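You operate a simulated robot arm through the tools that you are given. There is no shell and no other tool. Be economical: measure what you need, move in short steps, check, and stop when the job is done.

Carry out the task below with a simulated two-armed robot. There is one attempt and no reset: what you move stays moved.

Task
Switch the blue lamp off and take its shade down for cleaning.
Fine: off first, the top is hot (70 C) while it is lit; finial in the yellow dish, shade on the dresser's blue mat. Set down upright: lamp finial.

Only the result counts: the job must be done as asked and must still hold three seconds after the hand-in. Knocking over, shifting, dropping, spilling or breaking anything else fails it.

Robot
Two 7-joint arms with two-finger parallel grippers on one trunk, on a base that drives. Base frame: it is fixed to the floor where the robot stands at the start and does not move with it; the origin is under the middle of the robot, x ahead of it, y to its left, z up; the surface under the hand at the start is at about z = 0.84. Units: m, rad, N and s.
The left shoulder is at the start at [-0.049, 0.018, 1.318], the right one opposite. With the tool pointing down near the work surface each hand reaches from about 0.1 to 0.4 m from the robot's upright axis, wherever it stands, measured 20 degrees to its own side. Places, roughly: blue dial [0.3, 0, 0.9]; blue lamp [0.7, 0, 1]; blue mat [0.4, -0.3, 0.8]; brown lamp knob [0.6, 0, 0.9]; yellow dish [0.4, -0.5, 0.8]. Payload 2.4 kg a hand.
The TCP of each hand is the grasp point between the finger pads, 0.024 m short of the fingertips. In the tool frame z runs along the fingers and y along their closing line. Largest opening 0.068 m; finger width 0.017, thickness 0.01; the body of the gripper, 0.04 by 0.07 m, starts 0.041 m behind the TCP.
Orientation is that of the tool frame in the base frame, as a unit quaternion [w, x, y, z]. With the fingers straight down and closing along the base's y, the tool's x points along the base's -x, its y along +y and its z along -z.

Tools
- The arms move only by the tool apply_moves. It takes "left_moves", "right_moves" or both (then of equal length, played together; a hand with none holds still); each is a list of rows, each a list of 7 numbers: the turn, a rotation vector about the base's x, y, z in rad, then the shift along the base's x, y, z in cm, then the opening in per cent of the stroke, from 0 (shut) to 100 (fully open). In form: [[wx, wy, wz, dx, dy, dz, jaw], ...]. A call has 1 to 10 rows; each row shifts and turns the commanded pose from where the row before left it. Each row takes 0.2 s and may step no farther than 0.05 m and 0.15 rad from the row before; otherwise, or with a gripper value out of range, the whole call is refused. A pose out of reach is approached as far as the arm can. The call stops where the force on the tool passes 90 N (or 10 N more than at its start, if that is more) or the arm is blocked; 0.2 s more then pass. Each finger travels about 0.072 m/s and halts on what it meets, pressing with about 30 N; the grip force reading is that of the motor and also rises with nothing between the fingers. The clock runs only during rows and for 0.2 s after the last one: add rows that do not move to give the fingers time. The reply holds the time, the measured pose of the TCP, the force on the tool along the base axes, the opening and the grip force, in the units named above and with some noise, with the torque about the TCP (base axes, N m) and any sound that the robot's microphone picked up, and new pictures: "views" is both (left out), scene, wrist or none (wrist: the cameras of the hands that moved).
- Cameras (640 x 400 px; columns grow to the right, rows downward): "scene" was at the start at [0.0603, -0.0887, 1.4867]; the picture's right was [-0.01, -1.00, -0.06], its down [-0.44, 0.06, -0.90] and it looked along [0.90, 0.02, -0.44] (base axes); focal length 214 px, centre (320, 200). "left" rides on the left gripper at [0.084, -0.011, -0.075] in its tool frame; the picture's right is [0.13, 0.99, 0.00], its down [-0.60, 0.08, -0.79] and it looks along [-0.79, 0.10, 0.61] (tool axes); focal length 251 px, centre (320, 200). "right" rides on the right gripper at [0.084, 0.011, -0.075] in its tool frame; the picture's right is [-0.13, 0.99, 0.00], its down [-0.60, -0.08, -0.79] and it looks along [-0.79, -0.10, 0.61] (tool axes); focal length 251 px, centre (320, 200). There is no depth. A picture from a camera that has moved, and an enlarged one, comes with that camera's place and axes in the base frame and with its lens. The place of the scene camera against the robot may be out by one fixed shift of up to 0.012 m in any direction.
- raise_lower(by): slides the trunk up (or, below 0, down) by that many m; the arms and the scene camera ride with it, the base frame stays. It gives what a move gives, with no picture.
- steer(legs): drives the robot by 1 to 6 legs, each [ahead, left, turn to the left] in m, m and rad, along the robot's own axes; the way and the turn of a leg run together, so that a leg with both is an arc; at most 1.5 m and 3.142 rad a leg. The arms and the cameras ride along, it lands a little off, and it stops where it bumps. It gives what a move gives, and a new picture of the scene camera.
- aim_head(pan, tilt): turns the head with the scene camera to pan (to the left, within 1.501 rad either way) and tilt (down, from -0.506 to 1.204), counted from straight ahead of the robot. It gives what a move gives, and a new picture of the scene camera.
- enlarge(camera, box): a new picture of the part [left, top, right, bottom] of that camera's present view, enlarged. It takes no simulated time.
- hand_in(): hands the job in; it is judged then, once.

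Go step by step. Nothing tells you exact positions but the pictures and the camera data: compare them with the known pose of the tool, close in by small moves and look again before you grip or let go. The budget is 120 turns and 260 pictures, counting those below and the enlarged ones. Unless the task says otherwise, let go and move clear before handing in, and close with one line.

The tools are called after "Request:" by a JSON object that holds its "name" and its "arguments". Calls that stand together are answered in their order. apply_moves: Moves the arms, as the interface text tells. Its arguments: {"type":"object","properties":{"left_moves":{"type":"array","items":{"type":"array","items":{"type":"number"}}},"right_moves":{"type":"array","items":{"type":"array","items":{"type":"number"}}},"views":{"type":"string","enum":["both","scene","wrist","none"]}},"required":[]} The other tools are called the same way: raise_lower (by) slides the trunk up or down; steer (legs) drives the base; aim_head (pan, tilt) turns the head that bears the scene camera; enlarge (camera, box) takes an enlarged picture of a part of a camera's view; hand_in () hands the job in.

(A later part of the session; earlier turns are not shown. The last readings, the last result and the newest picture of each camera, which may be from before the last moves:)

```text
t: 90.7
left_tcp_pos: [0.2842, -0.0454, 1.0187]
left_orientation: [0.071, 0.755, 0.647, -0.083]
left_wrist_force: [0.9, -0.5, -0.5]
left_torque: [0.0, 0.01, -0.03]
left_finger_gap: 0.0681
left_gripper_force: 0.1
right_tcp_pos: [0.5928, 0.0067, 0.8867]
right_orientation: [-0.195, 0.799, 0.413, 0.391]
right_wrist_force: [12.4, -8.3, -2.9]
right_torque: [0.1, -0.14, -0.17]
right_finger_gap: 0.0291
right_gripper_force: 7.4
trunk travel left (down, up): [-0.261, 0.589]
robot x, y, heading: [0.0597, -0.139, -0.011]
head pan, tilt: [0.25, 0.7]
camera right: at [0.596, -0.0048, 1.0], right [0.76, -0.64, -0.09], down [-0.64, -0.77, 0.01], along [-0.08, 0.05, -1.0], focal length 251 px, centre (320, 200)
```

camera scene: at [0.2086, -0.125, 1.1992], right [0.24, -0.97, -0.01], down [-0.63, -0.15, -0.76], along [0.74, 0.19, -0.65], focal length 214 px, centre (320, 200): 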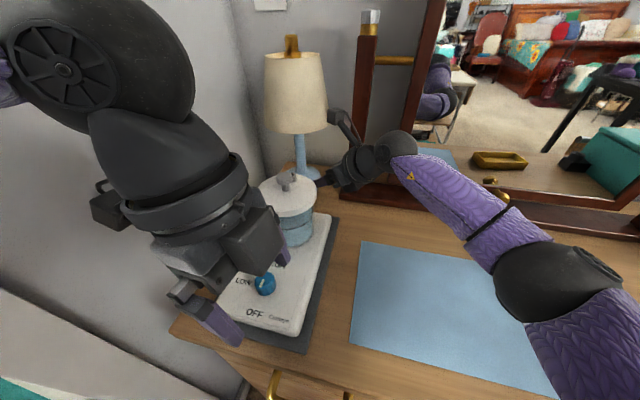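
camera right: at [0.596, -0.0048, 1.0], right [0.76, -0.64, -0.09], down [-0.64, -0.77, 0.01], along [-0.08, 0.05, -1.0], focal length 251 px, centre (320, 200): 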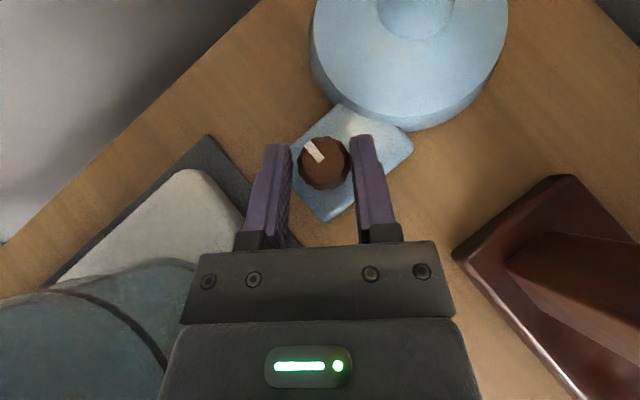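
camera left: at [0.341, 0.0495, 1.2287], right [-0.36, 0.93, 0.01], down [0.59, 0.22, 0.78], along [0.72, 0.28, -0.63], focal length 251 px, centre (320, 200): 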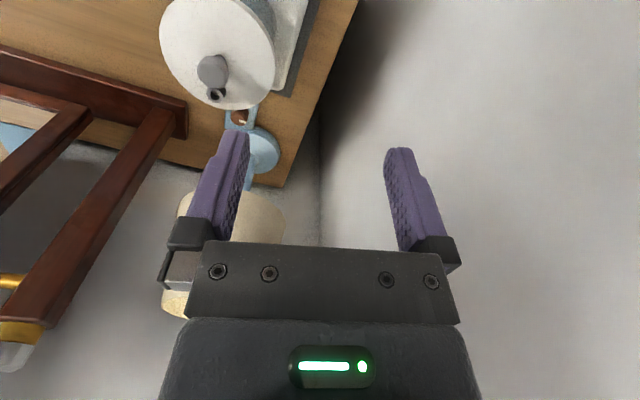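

Request:
{"name": "apply_moves", "arguments": {"right_moves": [[0, 0, 0, 0.15, -0.1, 0, 20], [0, 0, 0, 0, 0, 0, 20]], "views": "none"}}

Request:
{"name": "apply_moves", "arguments": {"right_moves": [[0, 0, 0.06, 0.03, -0.02, 0, 20], [0, 0, 0.06, 0.03, -0.02, 0, 20], [0, 0, 0.06, 0.03, -0.02, 0, 20]], "views": "wrist"}}

```text
t: 91.3
left_tcp_pos: [0.2824, -0.047, 1.0179]
left_orientation: [0.071, 0.754, 0.648, -0.083]
left_wrist_force: [-0.6, 0.0, -0.4]
left_torque: [0.0, 0.0, -0.01]
left_finger_gap: 0.0683
left_gripper_force: 0.0
right_tcp_pos: [0.5932, 0.0065, 0.887]
right_orientation: [-0.197, 0.798, 0.414, 0.392]
right_wrist_force: [13.4, -10.8, -2.6]
right_torque: [0.11, -0.17, -0.13]
right_finger_gap: 0.0263
right_gripper_force: 7.6
trunk travel left (down, up): [-0.261, 0.589]
robot x, y, heading: [0.0528, -0.1394, -0.012]
head pan, tilt: [0.25, 0.7]
```

```text
t: 92.1
left_tcp_pos: [0.2835, -0.0465, 1.0183]
left_orientation: [0.07, 0.754, 0.648, -0.083]
left_wrist_force: [-0.5, 0.4, 0.5]
left_torque: [-0.03, -0.02, 0.03]
left_finger_gap: 0.0682
left_gripper_force: 0.1
right_tcp_pos: [0.5808, 0.0034, 0.8924]
right_orientation: [-0.23, 0.758, 0.481, 0.376]
right_wrist_force: [43.8, -6.4, 0.6]
right_torque: [0.0, -0.58, -0.56]
right_finger_gap: 0.0476
right_gripper_force: 21.1
right hand out of reach, approached as far as the arm can: row 2, 3
trunk travel left (down, up): [-0.261, 0.589]
robot x, y, heading: [0.0578, -0.1336, -0.01]
head pan, tilt: [0.25, 0.7]
camera right: at [0.5866, -0.0098, 1.0053], right [0.86, -0.5, -0.09], down [-0.5, -0.86, 0.01], along [-0.08, 0.04, -1.0], focal length 251 px, centre (320, 200)
```

right: 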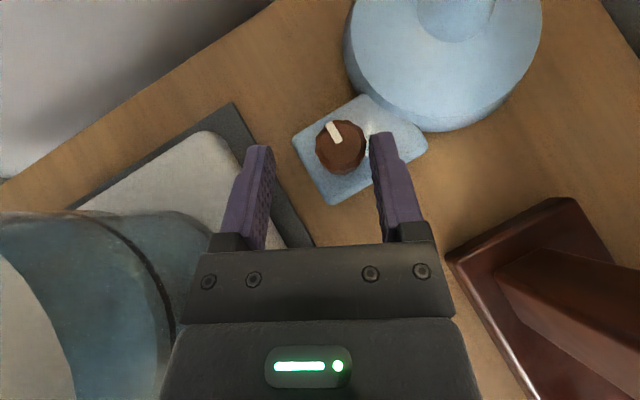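

The arm's elbow is well bent, so I now believe the limit is the right arm crossing the body's midline: the text says it works best 20° to its own side. I'll back off, then turn the body left by about 0.6 rad so the knob lies to the arm's natural side.

Request:
{"name": "apply_moves", "arguments": {"right_moves": [[0, 0, 0, -0.2, -0.3, 0.3, 80], [0, 0, 0, -0.5, -2, 1, 80], [0, 0, 0, -0.5, -3, 2, 62], [0, 0, -0.09, -1, -4, 2, 62], [0, 0, -0.09, -1.5, -4.5, 1, 62], [0, 0, -0.09, -1.5, -4.5, 1, 62], [0, 0, -0.09, -1.5, -4.5, 1, 62], [0, 0, -0.09, -1.5, -4.5, 1, 62], [0, 0, -0.09, -1.5, -4.5, 1, 62], [0, 0, -0.09, -1.5, -4.5, 0, 62]], "views": "scene"}}

```text
t: 94.3
left_tcp_pos: [0.2833, -0.0461, 1.0182]
left_orientation: [0.071, 0.753, 0.65, -0.082]
left_wrist_force: [-0.1, 0.1, 0.3]
left_torque: [-0.03, -0.04, -0.01]
left_finger_gap: 0.0679
left_gripper_force: 0.2
right_tcp_pos: [0.469, -0.3623, 0.9912]
right_orientation: [-0.104, 0.871, 0.226, 0.424]
right_wrist_force: [0.1, -0.9, -0.1]
right_torque: [0.0, -0.01, 0.03]
right_finger_gap: 0.0421
right_gripper_force: 0.0
trunk travel left (down, up): [-0.261, 0.589]
robot x, y, heading: [0.0536, -0.1393, -0.006]
head pan, tilt: [0.25, 0.7]
camera scene: at [0.2064, -0.1284, 1.1995], right [0.24, -0.97, -0.02], down [-0.63, -0.14, -0.76], along [0.74, 0.19, -0.64], focal length 214 px, centre (320, 200)
```

scene: 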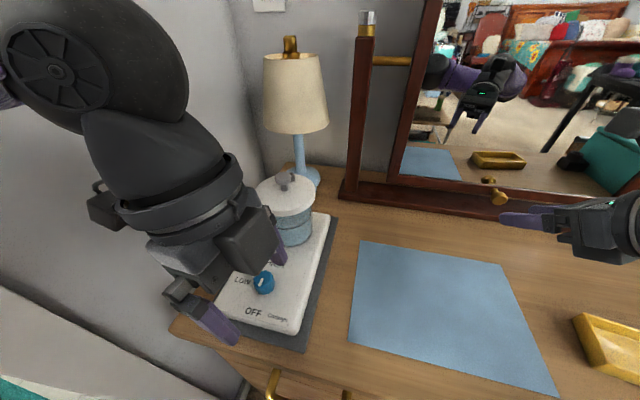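

Request:
{"name": "steer", "arguments": {"legs": [[-0.01, -0.03, 0], [0, 0, 0.6]]}}

```text
t: 96.8
left_tcp_pos: [0.1739, 0.0417, 1.0167]
left_orientation: [0.098, 0.528, 0.842, -0.058]
left_wrist_force: [-0.7, 0.0, -0.1]
left_torque: [-0.01, 0.0, 0.02]
left_finger_gap: 0.0683
left_gripper_force: 0.1
right_tcp_pos: [0.5037, -0.1131, 0.9961]
right_orientation: [-0.221, 0.764, 0.476, 0.374]
right_wrist_force: [0.2, -0.2, -0.2]
right_torque: [0.02, 0.0, 0.01]
right_finger_gap: 0.042
right_gripper_force: 0.2
trunk travel left (down, up): [-0.261, 0.589]
robot x, y, heading: [0.0456, -0.1676, 0.592]
head pan, tilt: [0.25, 0.7]
camera scene: at [0.1564, -0.0661, 1.1994], right [0.74, -0.67, 0.0], down [-0.43, -0.48, -0.76], along [0.51, 0.57, -0.64], focal length 214 px, centre (320, 200)
```

scene: 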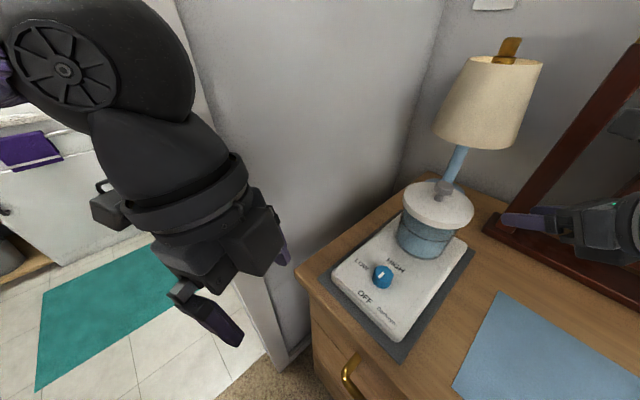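

Now the arm points naturally. I advance again.

Request:
{"name": "apply_moves", "arguments": {"right_moves": [[0, 0, 0.08, 3, 0, -1, 62], [0, 0, 0.08, 3, 0.5, -1, 62], [0, 0, 0.08, 1, 2.5, -1.5, 62], [0, 0, 0, 0.8, 3, -1.5, 62]], "views": "wrist"}}

```text
t: 97.8
left_tcp_pos: [0.1745, 0.0426, 1.017]
left_orientation: [0.099, 0.529, 0.841, -0.059]
left_wrist_force: [-0.5, -0.3, -0.2]
left_torque: [-0.02, 0.01, -0.03]
left_finger_gap: 0.0677
left_gripper_force: 0.1
right_tcp_pos: [0.5837, -0.0536, 0.9444]
right_orientation: [-0.263, 0.702, 0.564, 0.346]
right_wrist_force: [-0.4, -0.2, 0.0]
right_torque: [0.01, -0.01, -0.02]
right_finger_gap: 0.0421
right_gripper_force: 0.0
trunk travel left (down, up): [-0.261, 0.589]
robot x, y, heading: [0.048, -0.1622, 0.596]
head pan, tilt: [0.25, 0.7]
camera right: at [0.5903, -0.0616, 1.0585], right [0.95, -0.3, -0.08], down [-0.3, -0.95, 0.02], along [-0.08, 0.01, -1.0], focal length 251 px, centre (320, 200)
```

right: 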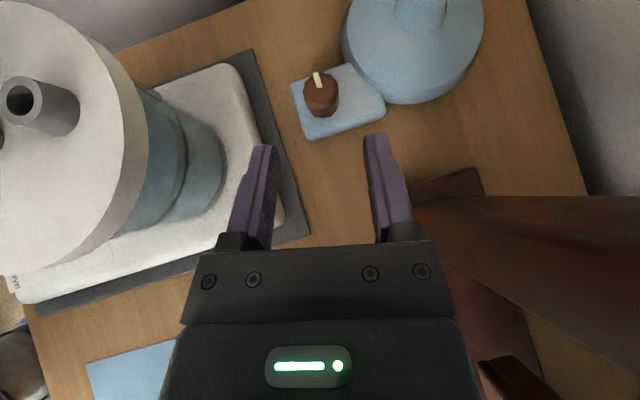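

The arm reaches at 76° now. I go in with a bit more lean and turned back to ~58° so there is room for a long turn.

Request:
{"name": "apply_moves", "arguments": {"right_moves": [[0.035, -0.02, -0.1, 0.3, 1.8, -1.5, 62], [0.035, -0.02, -0.1, 0.4, 1.9, -1.6, 62], [0.035, -0.02, -0.1, 0.35, 1.6, -2.4, 62]], "views": "wrist"}}

```text
t: 98.6
left_tcp_pos: [0.1744, 0.0431, 1.0191]
left_orientation: [0.098, 0.529, 0.841, -0.059]
left_wrist_force: [0.4, -0.6, -0.8]
left_torque: [0.0, 0.0, 0.0]
left_finger_gap: 0.068
left_gripper_force: 0.0
right_tcp_pos: [0.5935, 0.0006, 0.8896]
right_orientation: [-0.228, 0.754, 0.44, 0.432]
right_wrist_force: [0.0, -0.3, 0.2]
right_torque: [0.0, 0.0, 0.04]
right_finger_gap: 0.0425
right_gripper_force: 0.1
trunk travel left (down, up): [-0.261, 0.589]
robot x, y, heading: [0.0458, -0.166, 0.595]
head pan, tilt: [0.25, 0.7]
camera right: at [0.5892, -0.021, 1.001], right [0.82, -0.56, -0.07], down [-0.57, -0.82, -0.1], along [0.0, 0.13, -0.99], focal length 251 px, centre (320, 200)
```

right: 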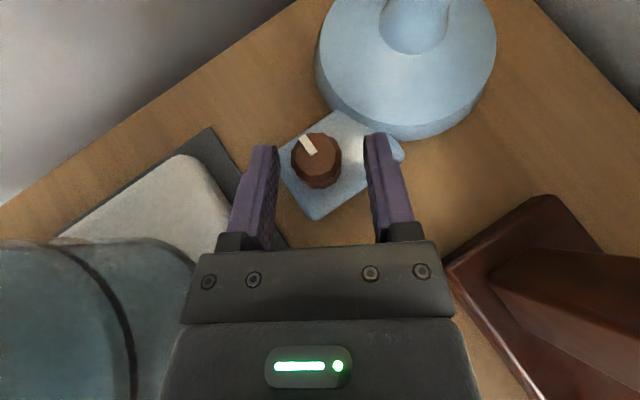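

Request:
{"name": "apply_moves", "arguments": {"right_moves": [[0, 0, 0, 0.25, 0.6, -0.2, 62], [0, 0, 0, 0, 0, 0, 25], [0, 0, 0, 0, 0, 0, 20], [0, 0, 0, 0, 0, 0, 20]], "views": "none"}}

Request:
{"name": "apply_moves", "arguments": {"right_moves": [[0, 0, 0.1, 0.05, -0.04, 0, 20], [0, 0, 0.1, 0.05, -0.04, 0, 20], [0, 0, 0.1, 0.05, -0.03, 0, 20]], "views": "wrist"}}

```text
t: 99.6
left_tcp_pos: [0.1722, 0.0436, 1.0169]
left_orientation: [0.098, 0.528, 0.842, -0.058]
left_wrist_force: [1.1, 0.1, 0.4]
left_torque: [0.0, 0.02, 0.02]
left_finger_gap: 0.0681
left_gripper_force: 0.0
right_tcp_pos: [0.5946, 0.0073, 0.8878]
right_orientation: [-0.228, 0.753, 0.441, 0.431]
right_wrist_force: [-9.8, 3.6, -4.0]
right_torque: [0.64, -0.03, 0.12]
right_finger_gap: 0.0266
right_gripper_force: 41.2
trunk travel left (down, up): [-0.261, 0.589]
robot x, y, heading: [0.0459, -0.1665, 0.591]
head pan, tilt: [0.25, 0.7]
```

```text
t: 100.4
left_tcp_pos: [0.1738, 0.0446, 1.0171]
left_orientation: [0.099, 0.528, 0.841, -0.059]
left_wrist_force: [-0.2, -0.3, 0.1]
left_torque: [0.01, -0.02, 0.02]
left_finger_gap: 0.0682
left_gripper_force: 0.1
right_tcp_pos: [0.597, 0.0063, 0.8877]
right_orientation: [-0.291, 0.679, 0.549, 0.391]
right_wrist_force: [-4.1, 7.5, -0.2]
right_torque: [-0.76, 0.71, 0.04]
right_finger_gap: 0.0264
right_gripper_force: 41.7
trunk travel left (down, up): [-0.261, 0.589]
robot x, y, heading: [0.0493, -0.1632, 0.59]
head pan, tilt: [0.25, 0.7]
camera right: at [0.5992, -0.0158, 0.9997], right [0.95, -0.29, -0.07], down [-0.3, -0.95, -0.1], along [-0.04, 0.12, -0.99], focal length 251 px, centre (320, 200)
```

right: 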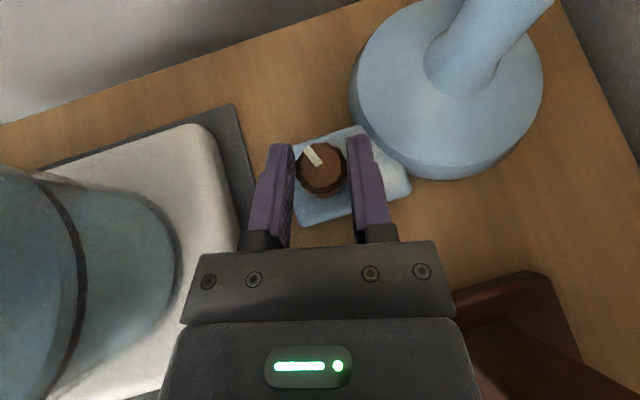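

The knob turns with the hand. A bit further, then ratchet back and repeat.

Request:
{"name": "apply_moves", "arguments": {"right_moves": [[0, 0, 0.07, 0.03, 0, 0, 20], [0, 0, 0.07, 0.03, 0, 0, 20], [0, 0, 0, 0, 0, 0, 45], [0, 0, 0, 0, 0, 0, 62], [0, 0, -0.14, -0.08, 0, 0, 62], [0, 0, -0.15, -0.08, 0.03, 0, 62], [0, 0, -0.15, -0.08, 0.04, 0, 62], [0, 0, -0.1, -0.05, 0.04, 0, 62], [0, 0, 0, 0, 0, 0, 25], [0, 0, 0, 0, 0, 0, 20]], "views": "wrist"}}

```text
t: 102.6
left_tcp_pos: [0.1736, 0.0431, 1.0164]
left_orientation: [0.099, 0.527, 0.842, -0.058]
left_wrist_force: [0.6, 0.6, 0.1]
left_torque: [-0.01, 0.0, 0.03]
left_finger_gap: 0.0682
left_gripper_force: 0.0
right_tcp_pos: [0.5942, 0.0066, 0.8879]
right_orientation: [-0.208, 0.773, 0.404, 0.443]
right_wrist_force: [-7.9, 3.4, -2.9]
right_torque: [0.87, -0.23, 0.07]
right_finger_gap: 0.0264
right_gripper_force: 41.6
trunk travel left (down, up): [-0.261, 0.589]
robot x, y, heading: [0.0464, -0.1676, 0.592]
head pan, tilt: [0.25, 0.7]
camera right: at [0.5875, -0.0137, 0.9998], right [0.76, -0.64, -0.07], down [-0.64, -0.76, -0.1], along [0.01, 0.13, -0.99], focal length 251 px, centre (320, 200)
```

right: 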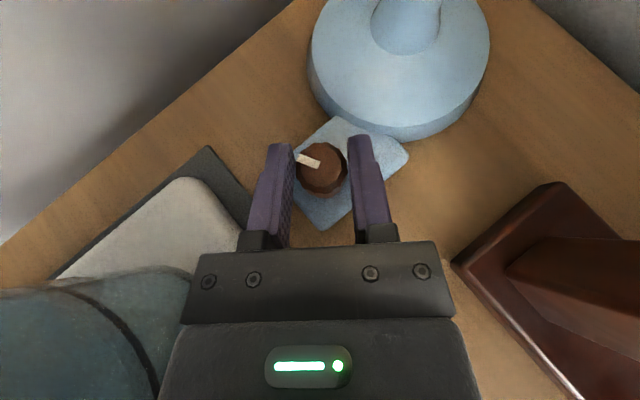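

Pointer is now at about 120°. Another turn, watching the lamp too.

Request:
{"name": "apply_moves", "arguments": {"right_moves": [[0, 0, 0.12, 0.06, -0.03, 0, 20], [0, 0, 0.12, 0.06, -0.03, 0, 20], [0, 0, 0.12, 0.06, -0.03, 0, 20], [0, 0, 0.12, 0.05, -0.01, 0, 20]], "views": "both"}}

```text
t: 103.6
left_tcp_pos: [0.1739, 0.0442, 1.0166]
left_orientation: [0.099, 0.528, 0.842, -0.058]
left_wrist_force: [-0.1, 0.6, 0.1]
left_torque: [0.0, 0.0, -0.01]
left_finger_gap: 0.0681
left_gripper_force: 0.1
right_tcp_pos: [0.5976, 0.0048, 0.8878]
right_orientation: [-0.306, 0.656, 0.575, 0.381]
right_wrist_force: [1.4, 6.1, 3.2]
right_torque: [-0.72, 0.52, -0.01]
right_finger_gap: 0.0266
right_gripper_force: 41.2
trunk travel left (down, up): [-0.261, 0.589]
robot x, y, heading: [0.0485, -0.1648, 0.587]
head pan, tilt: [0.25, 0.7]
camera scene: at [0.1564, -0.0651, 1.1994], right [0.74, -0.67, 0.0], down [-0.43, -0.48, -0.76], along [0.51, 0.57, -0.64], focal length 214 px, centre (320, 200)
camera right: at [0.6015, -0.0161, 1.0002], right [0.97, -0.22, -0.07], down [-0.22, -0.97, -0.1], along [-0.05, 0.12, -0.99], focal length 251 px, centre (320, 200)
```

scene: 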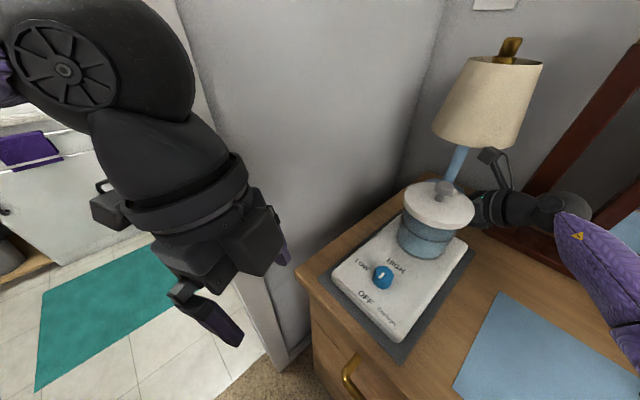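
right: 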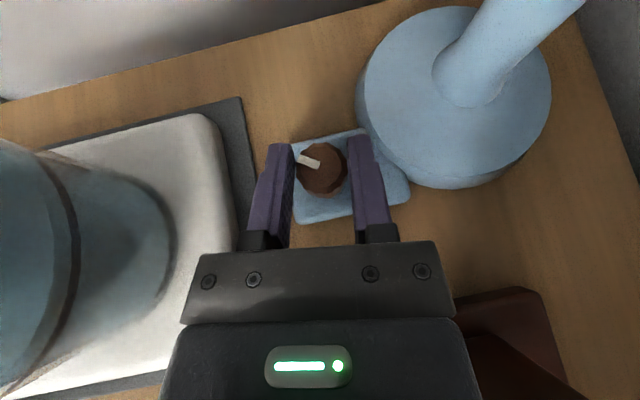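

Request:
{"name": "enlarge", "arguments": {"camera": "scene", "box": [420, 20, 580, 160]}}

Request:
{"name": "apply_moves", "arguments": {"right_moves": [[0, 0, 0.05, 0.03, 0, 0, 20], [0, 0, 0, 0, 0, 0, 45], [0, 0, 0, 0, 0, 0, 62], [0, 0, -0.14, -0.08, 0, 0, 62], [0, 0, -0.15, -0.08, 0.03, 0, 62], [0, 0, -0.15, -0.08, 0.04, 0, 62], [0, 0, -0.1, -0.05, 0.04, 0, 62], [0, 0, 0, 0, 0, 0, 25], [0, 0, 0, 0, 0, 0, 20], [0, 0, 0, 0, 0, 0, 20]], "views": "none"}}

Request:
{"name": "apply_moves", "arguments": {"right_moves": [[0, 0, 0.12, 0.06, -0.03, 0, 20], [0, 0, 0.12, 0.06, -0.03, 0, 20], [0, 0, 0.12, 0.06, -0.03, 0, 20], [0, 0, 0.12, 0.05, -0.01, 0, 20]], "views": "both"}}

```text
2.86 times, centred on (500, 90) of scene
camera zoom: at [0.1564, -0.0651, 1.1994], right [0.74, -0.67, 0.0], down [-0.43, -0.48, -0.76], along [0.51, 0.57, -0.64], focal length 613 px, centre (-194, 514)
```

zoom: 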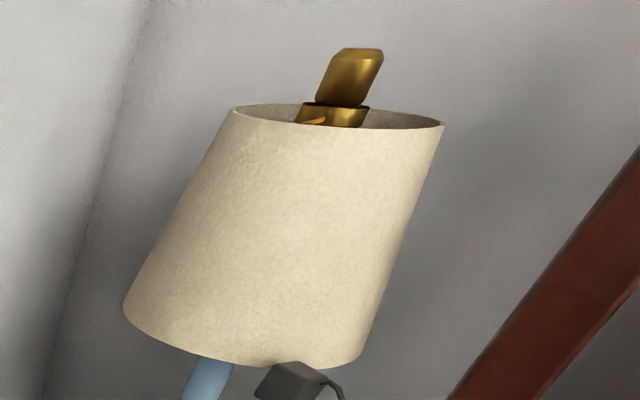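

```text
t: 105.8
left_tcp_pos: [0.1729, 0.0425, 1.0181]
left_orientation: [0.098, 0.527, 0.842, -0.057]
left_wrist_force: [-0.1, 0.7, 0.7]
left_torque: [-0.02, -0.01, 0.0]
left_finger_gap: 0.0685
left_gripper_force: 0.0
right_tcp_pos: [0.5932, 0.0063, 0.8869]
right_orientation: [-0.205, 0.776, 0.399, 0.444]
right_wrist_force: [-8.5, 4.8, -3.3]
right_torque: [0.91, -0.15, 0.07]
right_finger_gap: 0.0267
right_gripper_force: 41.5
trunk travel left (down, up): [-0.261, 0.589]
robot x, y, heading: [0.0445, -0.1649, 0.588]
head pan, tilt: [0.25, 0.7]
```

```text
t: 106.8
left_tcp_pos: [0.1745, 0.0439, 1.0176]
left_orientation: [0.098, 0.528, 0.842, -0.059]
left_wrist_force: [0.0, 0.1, -0.6]
left_torque: [-0.03, 0.03, 0.0]
left_finger_gap: 0.0681
left_gripper_force: 0.0
right_tcp_pos: [0.5977, 0.0045, 0.8885]
right_orientation: [-0.304, 0.659, 0.572, 0.382]
right_wrist_force: [4.3, 8.4, 6.0]
right_torque: [-0.76, 0.6, -0.01]
right_finger_gap: 0.0268
right_gripper_force: 41.7
trunk travel left (down, up): [-0.261, 0.589]
robot x, y, heading: [0.0479, -0.1648, 0.59]
head pan, tilt: [0.25, 0.7]
camera scene: at [0.1567, -0.0652, 1.1994], right [0.74, -0.67, 0.0], down [-0.43, -0.48, -0.76], along [0.51, 0.57, -0.64], focal length 214 px, centre (320, 200)
camera right: at [0.6011, -0.0162, 1.0001], right [0.97, -0.23, -0.07], down [-0.23, -0.97, -0.1], along [-0.05, 0.12, -0.99], focal length 251 px, centre (320, 200)
```

scene: 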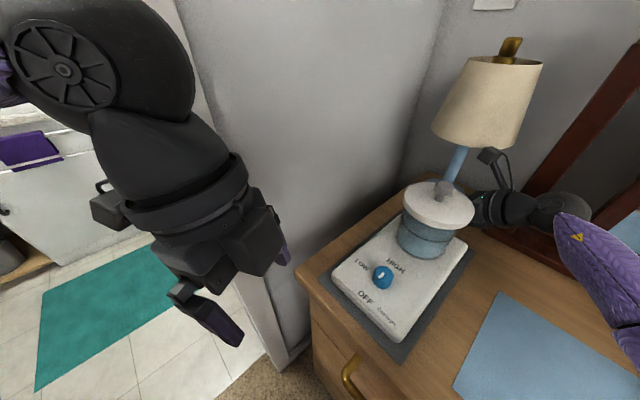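
right: 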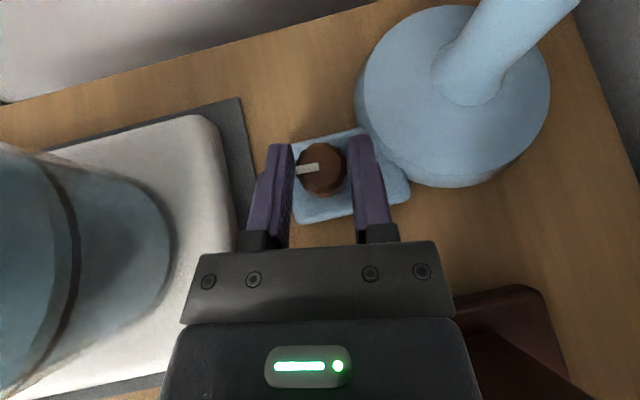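

The shade's inside looks dark now and the pointer is near 172°. I finish the last bit to 180°, release and check.

Request:
{"name": "apply_moves", "arguments": {"right_moves": [[0, 0, 0.08, 0.04, 0, 0, 20], [0, 0, 0.06, 0.03, 0, 0, 20], [0, 0, 0, 0, 0, 0, 45], [0, 0, 0, 0, 0, 0, 62], [0, 0, 0, 0, -1.5, 0.5, 62], [0, 0, 0, -0.3, -3, 1.5, 62], [0, 0, 0, -0.5, -3, 2, 62], [0, 0, -0.05, -1, -3, 2, 62], [0, 0, -0.05, -1, -3, 2, 62]], "views": "wrist"}}

Request:
{"name": "enlarge", "arguments": {"camera": "scene", "box": [420, 20, 580, 160]}}

Request:
{"name": "enlarge", "arguments": {"camera": "right", "box": [240, 20, 400, 140]}}

```text
t: 108.8
left_tcp_pos: [0.174, 0.0431, 1.0176]
left_orientation: [0.098, 0.529, 0.841, -0.059]
left_wrist_force: [-0.5, -0.7, 0.4]
left_torque: [0.01, 0.0, 0.05]
left_finger_gap: 0.0679
left_gripper_force: 0.0
right_tcp_pos: [0.57, -0.1299, 0.9687]
right_orientation: [-0.312, 0.647, 0.586, 0.375]
right_wrist_force: [-0.2, -0.5, 0.2]
right_torque: [0.01, 0.02, 0.0]
right_finger_gap: 0.0422
right_gripper_force: 0.0
trunk travel left (down, up): [-0.261, 0.589]
robot x, y, heading: [0.0478, -0.166, 0.589]
head pan, tilt: [0.25, 0.7]
camera right: at [0.5744, -0.151, 1.0797], right [0.98, -0.19, -0.07], down [-0.19, -0.98, -0.1], along [-0.05, 0.11, -0.99], focal length 251 px, centre (320, 200)
```

right: 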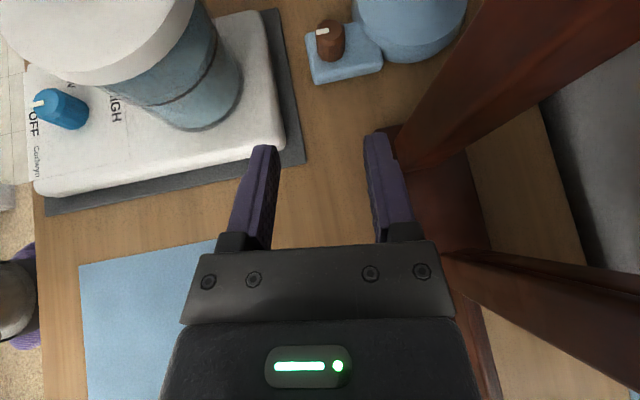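

```text
2.86 times, centred on (500, 90) of scene
camera zoom: at [0.1563, -0.0662, 1.1994], right [0.74, -0.67, 0.0], down [-0.43, -0.48, -0.76], along [0.51, 0.57, -0.64], focal length 613 px, centre (-194, 514)
```

zoom: 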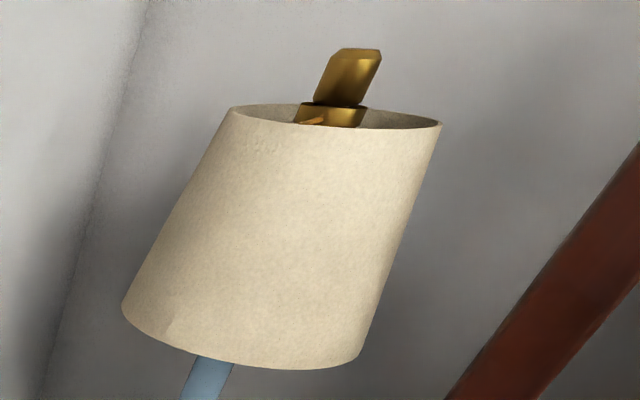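

```text
3.33 times, centred on (320, 80) of right
camera zoom: at [0.5744, -0.151, 1.0797], right [0.98, -0.19, -0.07], down [-0.19, -0.98, -0.1], along [-0.05, 0.11, -0.99], focal length 838 px, centre (320, 600)
```

zoom: 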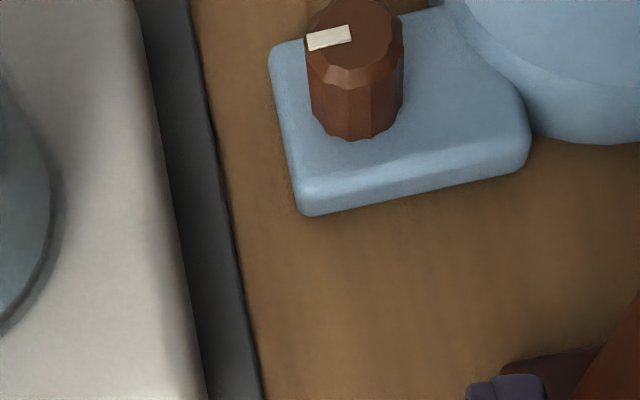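

The pointer is along -x and the lamp is dark: it's off. Next the finial: I raise the trunk and look at it with the right wrist camera.

Request:
{"name": "apply_moves", "arguments": {"right_moves": [[0, 0, 0, -2, -3, 1, 100], [0, 0, -0.1, -2, -3, 1, 100], [0, 0, -0.1, -2, -2, 1, 100]], "views": "none"}}

Request:
{"name": "raise_lower", "arguments": {"by": 0.24}}

Request:
{"name": "aim_head", "arguments": {"pan": -0.25, "tilt": 0.5}}

```text
t: 109.6
left_tcp_pos: [0.1738, 0.0417, 1.0183]
left_orientation: [0.099, 0.528, 0.841, -0.058]
left_wrist_force: [-0.2, 0.1, -0.5]
left_torque: [-0.01, -0.04, -0.01]
left_finger_gap: 0.068
left_gripper_force: 0.0
right_tcp_pos: [0.5103, -0.2089, 0.9987]
right_orientation: [-0.273, 0.703, 0.518, 0.405]
right_wrist_force: [0.4, 0.9, 0.1]
right_torque: [-0.01, 0.01, 0.02]
right_finger_gap: 0.0679
right_gripper_force: 0.0
trunk travel left (down, up): [-0.261, 0.589]
robot x, y, heading: [0.0461, -0.1658, 0.592]
head pan, tilt: [0.25, 0.7]
```

```text
t: 112.1
left_tcp_pos: [0.1754, 0.0421, 1.2554]
left_orientation: [0.098, 0.528, 0.842, -0.058]
left_wrist_force: [0.2, -0.1, -1.0]
left_torque: [0.03, 0.0, 0.01]
left_finger_gap: 0.0681
left_gripper_force: 0.1
right_tcp_pos: [0.5099, -0.2099, 1.2369]
right_orientation: [-0.272, 0.703, 0.518, 0.404]
right_wrist_force: [-1.1, 0.6, -0.6]
right_torque: [0.01, 0.01, -0.02]
right_finger_gap: 0.0678
right_gripper_force: 0.0
trunk travel left (down, up): [-0.501, 0.349]
robot x, y, heading: [0.0444, -0.1678, 0.591]
head pan, tilt: [0.25, 0.7]
```

```text
t: 113.0
left_tcp_pos: [0.1734, 0.0425, 1.2577]
left_orientation: [0.098, 0.528, 0.841, -0.059]
left_wrist_force: [-1.1, -0.1, 0.0]
left_torque: [-0.04, -0.01, 0.01]
left_finger_gap: 0.068
left_gripper_force: 0.0
right_tcp_pos: [0.5089, -0.2102, 1.2379]
right_orientation: [-0.272, 0.702, 0.518, 0.405]
right_wrist_force: [0.6, 0.0, -0.1]
right_torque: [0.0, 0.01, -0.04]
right_finger_gap: 0.0678
right_gripper_force: 0.0
trunk travel left (down, up): [-0.501, 0.349]
robot x, y, heading: [0.0486, -0.1689, 0.593]
head pan, tilt: [-0.25, 0.499]
camera scene: at [0.1547, -0.1195, 1.459], right [0.34, -0.94, 0.0], down [-0.45, -0.16, -0.88], along [0.83, 0.29, -0.48], focal length 214 px, centre (320, 200)
```

scene: 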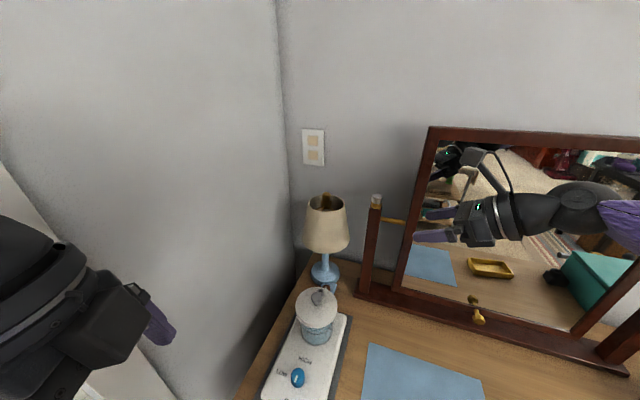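

Request:
{"name": "enlarge", "arguments": {"camera": "scene", "box": [290, 180, 370, 240]}}

Request:
{"name": "enlarge", "arguments": {"camera": "scene", "box": [280, 180, 440, 330]}}

```text
6.67 times, centred on (330, 210) of scene
camera zoom: at [0.1547, -0.1195, 1.459], right [0.34, -0.94, 0.0], down [-0.45, -0.16, -0.88], along [0.83, 0.29, -0.48], focal length 1430 px, centre (253, 133)
```

zoom: 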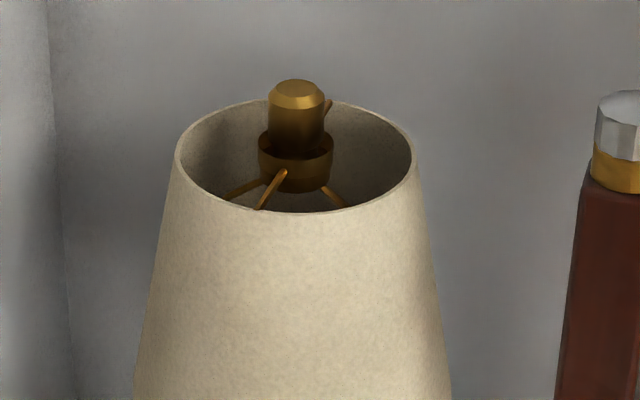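

```text
2.67 times, centred on (360, 255) of scene
camera zoom: at [0.1547, -0.1195, 1.459], right [0.34, -0.94, 0.0], down [-0.45, -0.16, -0.88], along [0.83, 0.29, -0.48], focal length 572 px, centre (213, 53)
```

zoom: 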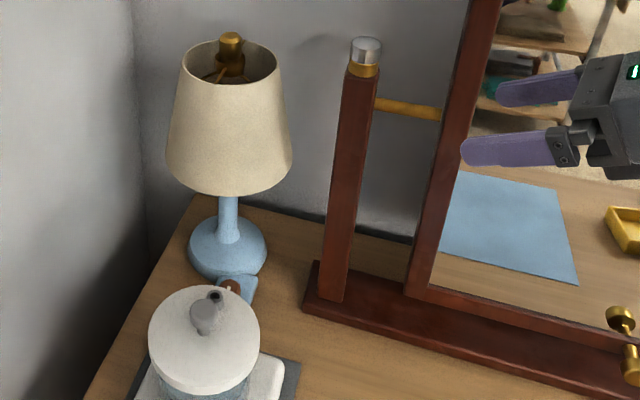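

Finial: about 25 mm wide, at (0.676, 0.043), gripping height 1.165–1.182; the rim of the shade is at z≈1.153. I bring the right hand round towards it, above the mirror post.

Request:
{"name": "apply_moves", "arguments": {"right_moves": [[0, 0, -0.13, 1.2, 3, 0.5, 80], [0, 0, -0.13, 1.2, 3, 0.3, 80], [0, 0, -0.13, 1.2, 3, 0, 80], [0, 0, -0.13, 1.2, 3, 0, 80]], "views": "both"}}

```text
t: 114.0
left_tcp_pos: [0.1728, 0.0446, 1.2573]
left_orientation: [0.098, 0.529, 0.841, -0.058]
left_wrist_force: [-0.2, 0.7, 0.5]
left_torque: [-0.01, 0.01, -0.01]
left_finger_gap: 0.068
left_gripper_force: 0.2
right_tcp_pos: [0.5572, -0.0894, 1.246]
right_orientation: [-0.158, 0.812, 0.321, 0.461]
right_wrist_force: [-0.2, 0.2, -0.5]
right_torque: [-0.03, 0.02, -0.04]
right_finger_gap: 0.0547
right_gripper_force: 0.1
trunk travel left (down, up): [-0.501, 0.349]
robot x, y, heading: [0.0459, -0.1654, 0.587]
head pan, tilt: [-0.25, 0.499]
camera scene: at [0.1547, -0.118, 1.459], right [0.33, -0.94, 0.0], down [-0.45, -0.16, -0.88], along [0.83, 0.29, -0.48], focal length 214 px, centre (320, 200)
camera right: at [0.5472, -0.1074, 1.3573], right [0.61, -0.79, -0.07], down [-0.79, -0.61, -0.1], along [0.04, 0.12, -0.99], focal length 251 px, centre (320, 200)
```

scene: 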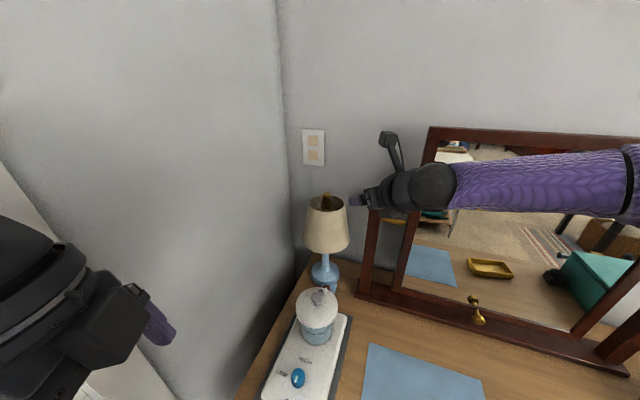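
right: 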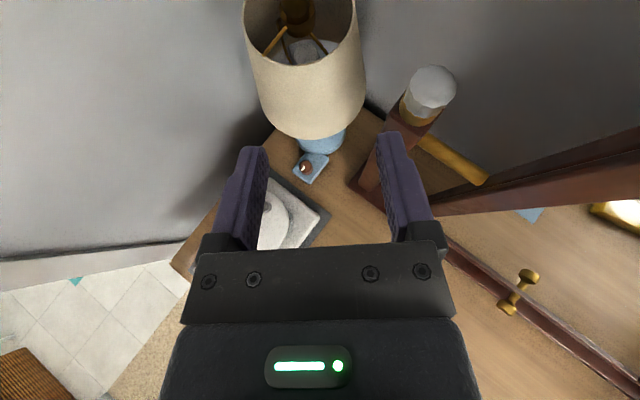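

Request:
{"name": "apply_moves", "arguments": {"right_moves": [[0, 0, 0, 2.2, 2.8, 0, 75], [0, 0, 0, 2.2, 2.8, -0.5, 75]], "views": "wrist"}}

```text
t: 114.6
left_tcp_pos: [0.1737, 0.0419, 1.2572]
left_orientation: [0.098, 0.528, 0.841, -0.059]
left_wrist_force: [0.3, 1.2, 0.5]
left_torque: [0.0, 0.0, -0.01]
left_finger_gap: 0.068
left_gripper_force: 0.1
right_tcp_pos: [0.6018, -0.0331, 1.2401]
right_orientation: [-0.16, 0.812, 0.321, 0.461]
right_wrist_force: [0.3, -0.1, -0.7]
right_torque: [-0.01, 0.01, 0.03]
right_finger_gap: 0.051
right_gripper_force: 0.1
trunk travel left (down, up): [-0.501, 0.349]
robot x, y, heading: [0.0424, -0.1676, 0.591]
head pan, tilt: [-0.25, 0.499]
camera right: at [0.5916, -0.0525, 1.3522], right [0.61, -0.79, -0.07], down [-0.79, -0.61, -0.1], along [0.04, 0.12, -0.99], focal length 251 px, centre (320, 200)
```

right: 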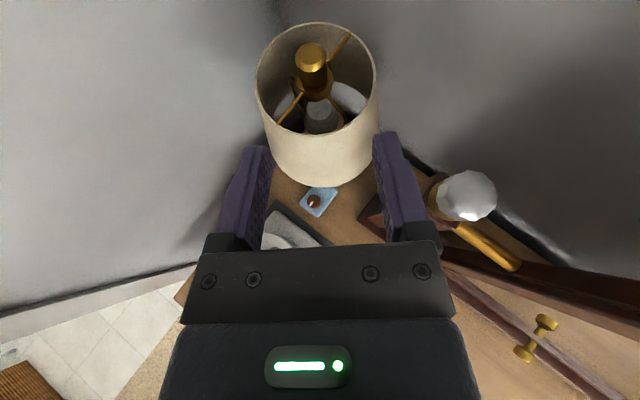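

Request:
{"name": "apply_moves", "arguments": {"right_moves": [[0, 0, 0, 2, 2, -1, 75], [0, 0, 0, 2, 2, -1, 75]], "views": "wrist"}}

```text
t: 115.2
left_tcp_pos: [0.1742, 0.0422, 1.2579]
left_orientation: [0.098, 0.529, 0.841, -0.058]
left_wrist_force: [-0.8, 0.6, -0.3]
left_torque: [0.01, -0.02, -0.01]
left_finger_gap: 0.0679
left_gripper_force: 0.0
right_tcp_pos: [0.6335, -0.0039, 1.2243]
right_orientation: [-0.159, 0.812, 0.319, 0.462]
right_wrist_force: [-0.3, 0.1, 0.5]
right_torque: [0.0, -0.02, 0.01]
right_finger_gap: 0.051
right_gripper_force: 0.0
right hand out of reach, approached as far as the arm can: row 2
trunk travel left (down, up): [-0.501, 0.349]
robot x, y, heading: [0.0464, -0.1658, 0.585]
head pan, tilt: [-0.25, 0.499]
camera right: at [0.6229, -0.0228, 1.3367], right [0.61, -0.79, -0.07], down [-0.79, -0.61, -0.1], along [0.04, 0.12, -0.99], focal length 251 px, centre (320, 200)
```

right: 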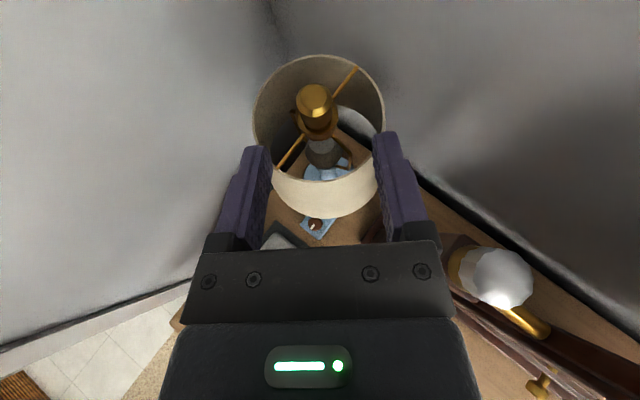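

1 cm short again. I back the hand off a little, move the base a bit closer along y, and come again flatter.

Request:
{"name": "apply_moves", "arguments": {"right_moves": [[0.04, -0.05, 0, -2.5, -3.5, 1.5, 75], [0.04, -0.05, 0, -2.5, -3.5, 1, 75], [0.04, -0.05, 0, -1, -2, 0, 75]], "views": "none"}}

Request:
{"name": "steer", "arguments": {"legs": [[0.044, 0.052, 0]]}}

```text
t: 116.0
left_tcp_pos: [0.1745, 0.0413, 1.257]
left_orientation: [0.099, 0.528, 0.841, -0.057]
left_wrist_force: [-0.3, -0.7, 0.0]
left_torque: [-0.02, -0.03, 0.0]
left_finger_gap: 0.068
left_gripper_force: 0.1
right_tcp_pos: [0.5738, -0.094, 1.2496]
right_orientation: [-0.184, 0.764, 0.303, 0.539]
right_wrist_force: [1.0, 1.4, -0.1]
right_torque: [-0.04, 0.0, -0.01]
right_finger_gap: 0.0512
right_gripper_force: 0.1
trunk travel left (down, up): [-0.501, 0.349]
robot x, y, heading: [0.0479, -0.165, 0.589]
head pan, tilt: [-0.25, 0.499]
```

```text
t: 117.0
left_tcp_pos: [0.1824, 0.1095, 1.2572]
left_orientation: [0.098, 0.529, 0.841, -0.058]
left_wrist_force: [-0.8, 0.3, -0.1]
left_torque: [-0.05, 0.0, 0.0]
left_finger_gap: 0.0678
left_gripper_force: 0.0
right_tcp_pos: [0.58, -0.0252, 1.2496]
right_orientation: [-0.182, 0.764, 0.303, 0.539]
right_wrist_force: [0.0, -0.2, -0.1]
right_torque: [0.01, 0.03, -0.03]
right_finger_gap: 0.051
right_gripper_force: 0.0
trunk travel left (down, up): [-0.501, 0.349]
robot x, y, heading: [0.0542, -0.0968, 0.59]
head pan, tilt: [-0.25, 0.499]
camera scene: at [0.1626, -0.0509, 1.459], right [0.33, -0.94, 0.0], down [-0.45, -0.16, -0.88], along [0.83, 0.29, -0.48], focal length 214 px, centre (320, 200)
```

scene: 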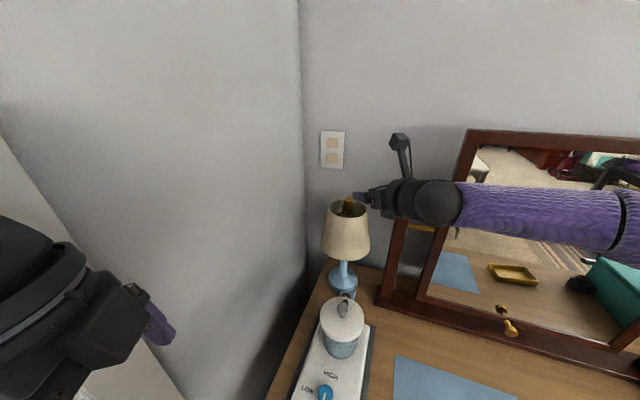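

Request:
{"name": "apply_moves", "arguments": {"right_moves": [[0, 0, 0, 2.4, 1.7, -1.3, 75], [0, 0, 0, 2.4, 1.7, -1.3, 75], [0, 0, 0, 2.0, 1.0, -1.3, 75]], "views": "wrist"}}

```text
t: 117.8
left_tcp_pos: [0.181, 0.1095, 1.2578]
left_orientation: [0.099, 0.529, 0.841, -0.058]
left_wrist_force: [-1.1, -0.1, -0.5]
left_torque: [-0.01, 0.0, -0.01]
left_finger_gap: 0.0681
left_gripper_force: 0.1
right_tcp_pos: [0.6476, 0.0184, 1.2101]
right_orientation: [-0.182, 0.765, 0.302, 0.539]
right_wrist_force: [-0.3, 0.4, 0.1]
right_torque: [0.0, 0.02, 0.0]
right_finger_gap: 0.0511
right_gripper_force: 0.1
trunk travel left (down, up): [-0.501, 0.349]
robot x, y, heading: [0.0574, -0.1022, 0.587]
head pan, tilt: [-0.25, 0.499]
camera right: at [0.6229, -0.0151, 1.3161], right [0.62, -0.78, -0.07], down [-0.76, -0.58, -0.29], along [0.18, 0.24, -0.95], focal length 251 px, centre (320, 200)
```

right: 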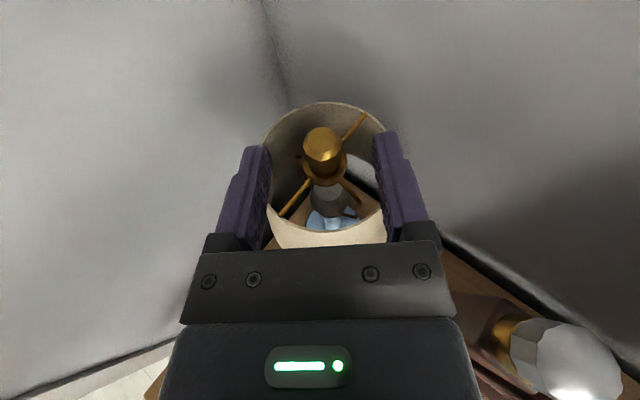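

Aligned. I slide the jaws around the finial.

Request:
{"name": "apply_moves", "arguments": {"right_moves": [[0, 0, 0, 1.2, 0.9, -1, 70], [0, 0, 0, 1.5, 1.0, -1.6, 70]], "views": "both"}}

Request:
{"name": "enlarge", "arguments": {"camera": "scene", "box": [300, 180, 400, 250]}}

```text
t: 118.4
left_tcp_pos: [0.1819, 0.11, 1.2573]
left_orientation: [0.098, 0.528, 0.841, -0.058]
left_wrist_force: [0.1, 0.0, 0.0]
left_torque: [-0.01, -0.01, 0.0]
left_finger_gap: 0.0681
left_gripper_force: 0.0
right_tcp_pos: [0.6654, 0.0321, 1.2059]
right_orientation: [-0.181, 0.766, 0.302, 0.538]
right_wrist_force: [0.7, 0.0, 0.5]
right_torque: [-0.01, 0.02, 0.0]
right_finger_gap: 0.0476
right_gripper_force: 0.0
right hand out of reach, approached as far as the arm can: row 1, 2
trunk travel left (down, up): [-0.501, 0.349]
robot x, y, heading: [0.0548, -0.1007, 0.589]
head pan, tilt: [-0.25, 0.499]
camera scene: at [0.1624, -0.0522, 1.4591], right [0.33, -0.94, 0.0], down [-0.45, -0.16, -0.88], along [0.83, 0.29, -0.48], focal length 214 px, centre (320, 200)
camera right: at [0.6387, 0.0012, 1.3133], right [0.62, -0.78, -0.07], down [-0.76, -0.58, -0.29], along [0.18, 0.23, -0.96], focal length 251 px, centre (320, 200)
```

scene: 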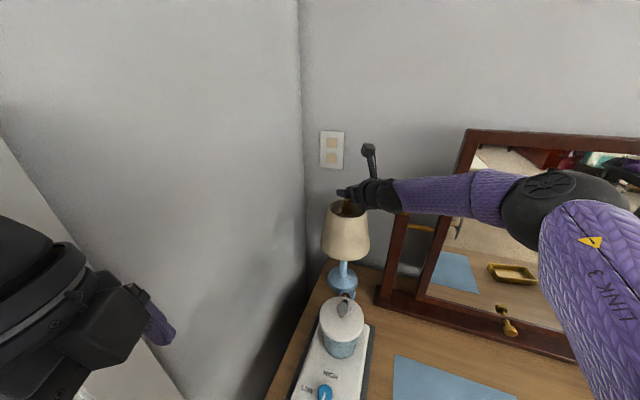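
right: 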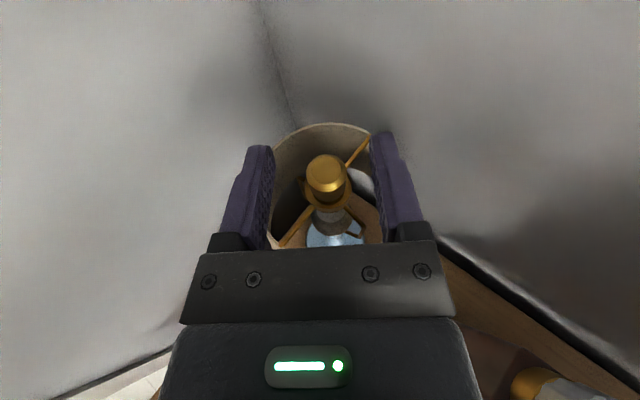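

```text
5.71 times, centred on (350, 215) of scene
camera zoom: at [0.1624, -0.0522, 1.4591], right [0.33, -0.94, 0.0], down [-0.45, -0.16, -0.88], along [0.83, 0.29, -0.48], focal length 1226 px, centre (149, 114)
```

zoom: 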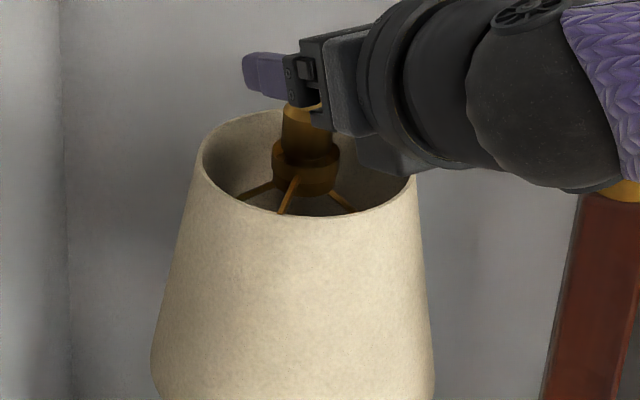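

Position in plan is good enough; only 2 cm of height is missing, so I lower the trunk by that.

Request:
{"name": "raise_lower", "arguments": {"by": -0.022}}

Request:
{"name": "enlarge", "arguments": {"camera": "right", "box": [200, 100, 440, 250]}}

Request:
{"name": "enlarge", "arguments": {"camera": "scene", "box": [300, 170, 400, 240]}}

```text
t: 119.1
left_tcp_pos: [0.1816, 0.1098, 1.2344]
left_orientation: [0.098, 0.528, 0.841, -0.059]
left_wrist_force: [0.0, -0.1, 0.0]
left_torque: [0.02, -0.01, 0.0]
left_finger_gap: 0.0681
left_gripper_force: 0.1
right_tcp_pos: [0.6636, 0.0334, 1.1859]
right_orientation: [-0.183, 0.764, 0.302, 0.54]
right_wrist_force: [-0.7, 0.0, 0.4]
right_torque: [-0.02, 0.0, 0.0]
right_finger_gap: 0.0479
right_gripper_force: 0.0
trunk travel left (down, up): [-0.479, 0.371]
robot x, y, heading: [0.0562, -0.1013, 0.591]
head pan, tilt: [-0.25, 0.499]
```

```text
2.67 times, centred on (320, 175) of right
camera zoom: at [0.6377, 0.0006, 1.2911], right [0.62, -0.78, -0.07], down [-0.76, -0.58, -0.29], along [0.18, 0.24, -0.95], focal length 670 px, centre (320, 267)
```

zoom: 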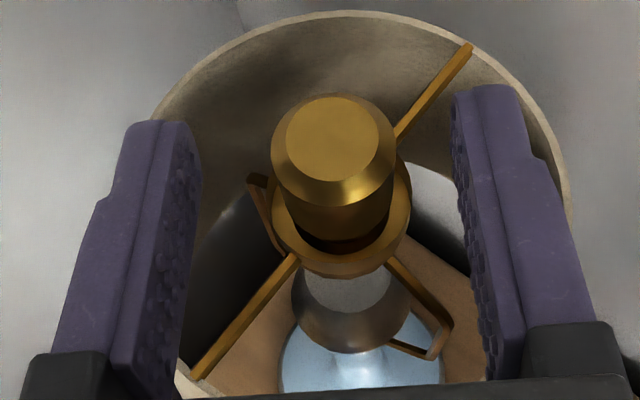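

```text
5.71 times, centred on (350, 205) of scene
camera zoom: at [0.1639, -0.0513, 1.437], right [0.33, -0.94, 0.0], down [-0.45, -0.16, -0.88], along [0.83, 0.29, -0.48], focal length 1226 px, centre (149, 171)
```

zoom: 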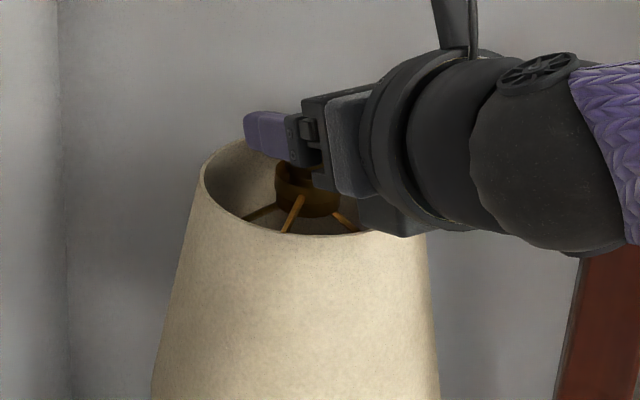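

Request:
{"name": "raise_lower", "arguments": {"by": -0.004}}

Request:
{"name": "apply_moves", "arguments": {"right_moves": [[0, 0, 0, 0, 0, 0, 50], [0, 0, 0, 0, 0, 0, 30], [0, 0, 0, 0, 0, 0, 20], [0, 0, 0, 0, 0, 0, 20]], "views": "wrist"}}

```text
t: 119.6
left_tcp_pos: [0.1813, 0.11, 1.2315]
left_orientation: [0.098, 0.528, 0.842, -0.058]
left_wrist_force: [0.1, -0.6, -0.1]
left_torque: [0.01, 0.04, -0.03]
left_finger_gap: 0.0682
left_gripper_force: 0.0
right_tcp_pos: [0.6647, 0.0333, 1.1807]
right_orientation: [-0.182, 0.765, 0.302, 0.539]
right_wrist_force: [-0.1, -0.4, 0.2]
right_torque: [0.01, -0.02, -0.01]
right_finger_gap: 0.0476
right_gripper_force: 0.0
trunk travel left (down, up): [-0.475, 0.375]
robot x, y, heading: [0.0547, -0.0979, 0.592]
head pan, tilt: [-0.25, 0.499]
```

```text
t: 120.6
left_tcp_pos: [0.1824, 0.1086, 1.2319]
left_orientation: [0.097, 0.529, 0.841, -0.058]
left_wrist_force: [-1.1, -1.2, 0.3]
left_torque: [0.02, 0.01, -0.01]
left_finger_gap: 0.0681
left_gripper_force: 0.1
right_tcp_pos: [0.6655, 0.0305, 1.1821]
right_orientation: [-0.182, 0.765, 0.301, 0.54]
right_wrist_force: [6.2, -2.6, 4.2]
right_torque: [0.0, -0.13, -0.11]
right_finger_gap: 0.0229
right_gripper_force: 30.0
trunk travel left (down, up): [-0.475, 0.375]
robot x, y, heading: [0.0553, -0.0979, 0.586]
head pan, tilt: [-0.25, 0.499]
camera right: at [0.6389, -0.0007, 1.287], right [0.62, -0.78, -0.08], down [-0.76, -0.58, -0.29], along [0.18, 0.24, -0.95], focal length 251 px, centre (320, 200)
```

right: 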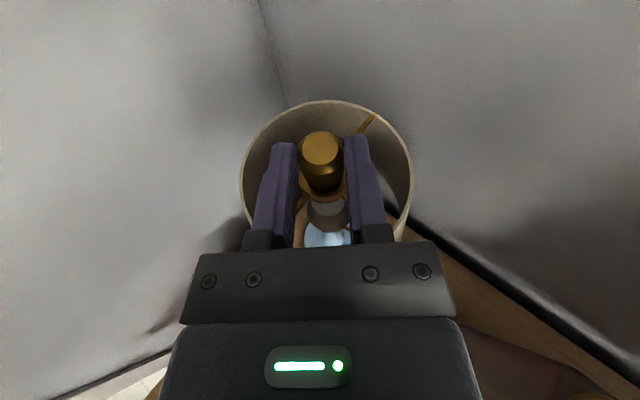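

Gripped (23 mm). I test a gentle lift of 3 mm, watching the force.

Request:
{"name": "raise_lower", "arguments": {"by": 0.004}}

```text
t: 121.2
left_tcp_pos: [0.1845, 0.1079, 1.2351]
left_orientation: [0.098, 0.528, 0.841, -0.057]
left_wrist_force: [0.2, -0.2, 0.3]
left_torque: [0.02, 0.01, 0.0]
left_finger_gap: 0.0683
left_gripper_force: 0.1
right_tcp_pos: [0.6656, 0.0316, 1.1802]
right_orientation: [-0.183, 0.766, 0.303, 0.537]
right_wrist_force: [0.0, -6.0, -16.9]
right_torque: [-0.23, 0.39, -0.03]
right_finger_gap: 0.0228
right_gripper_force: 30.0
trunk travel left (down, up): [-0.479, 0.371]
robot x, y, heading: [0.0515, -0.1013, 0.59]
head pan, tilt: [-0.25, 0.499]
```

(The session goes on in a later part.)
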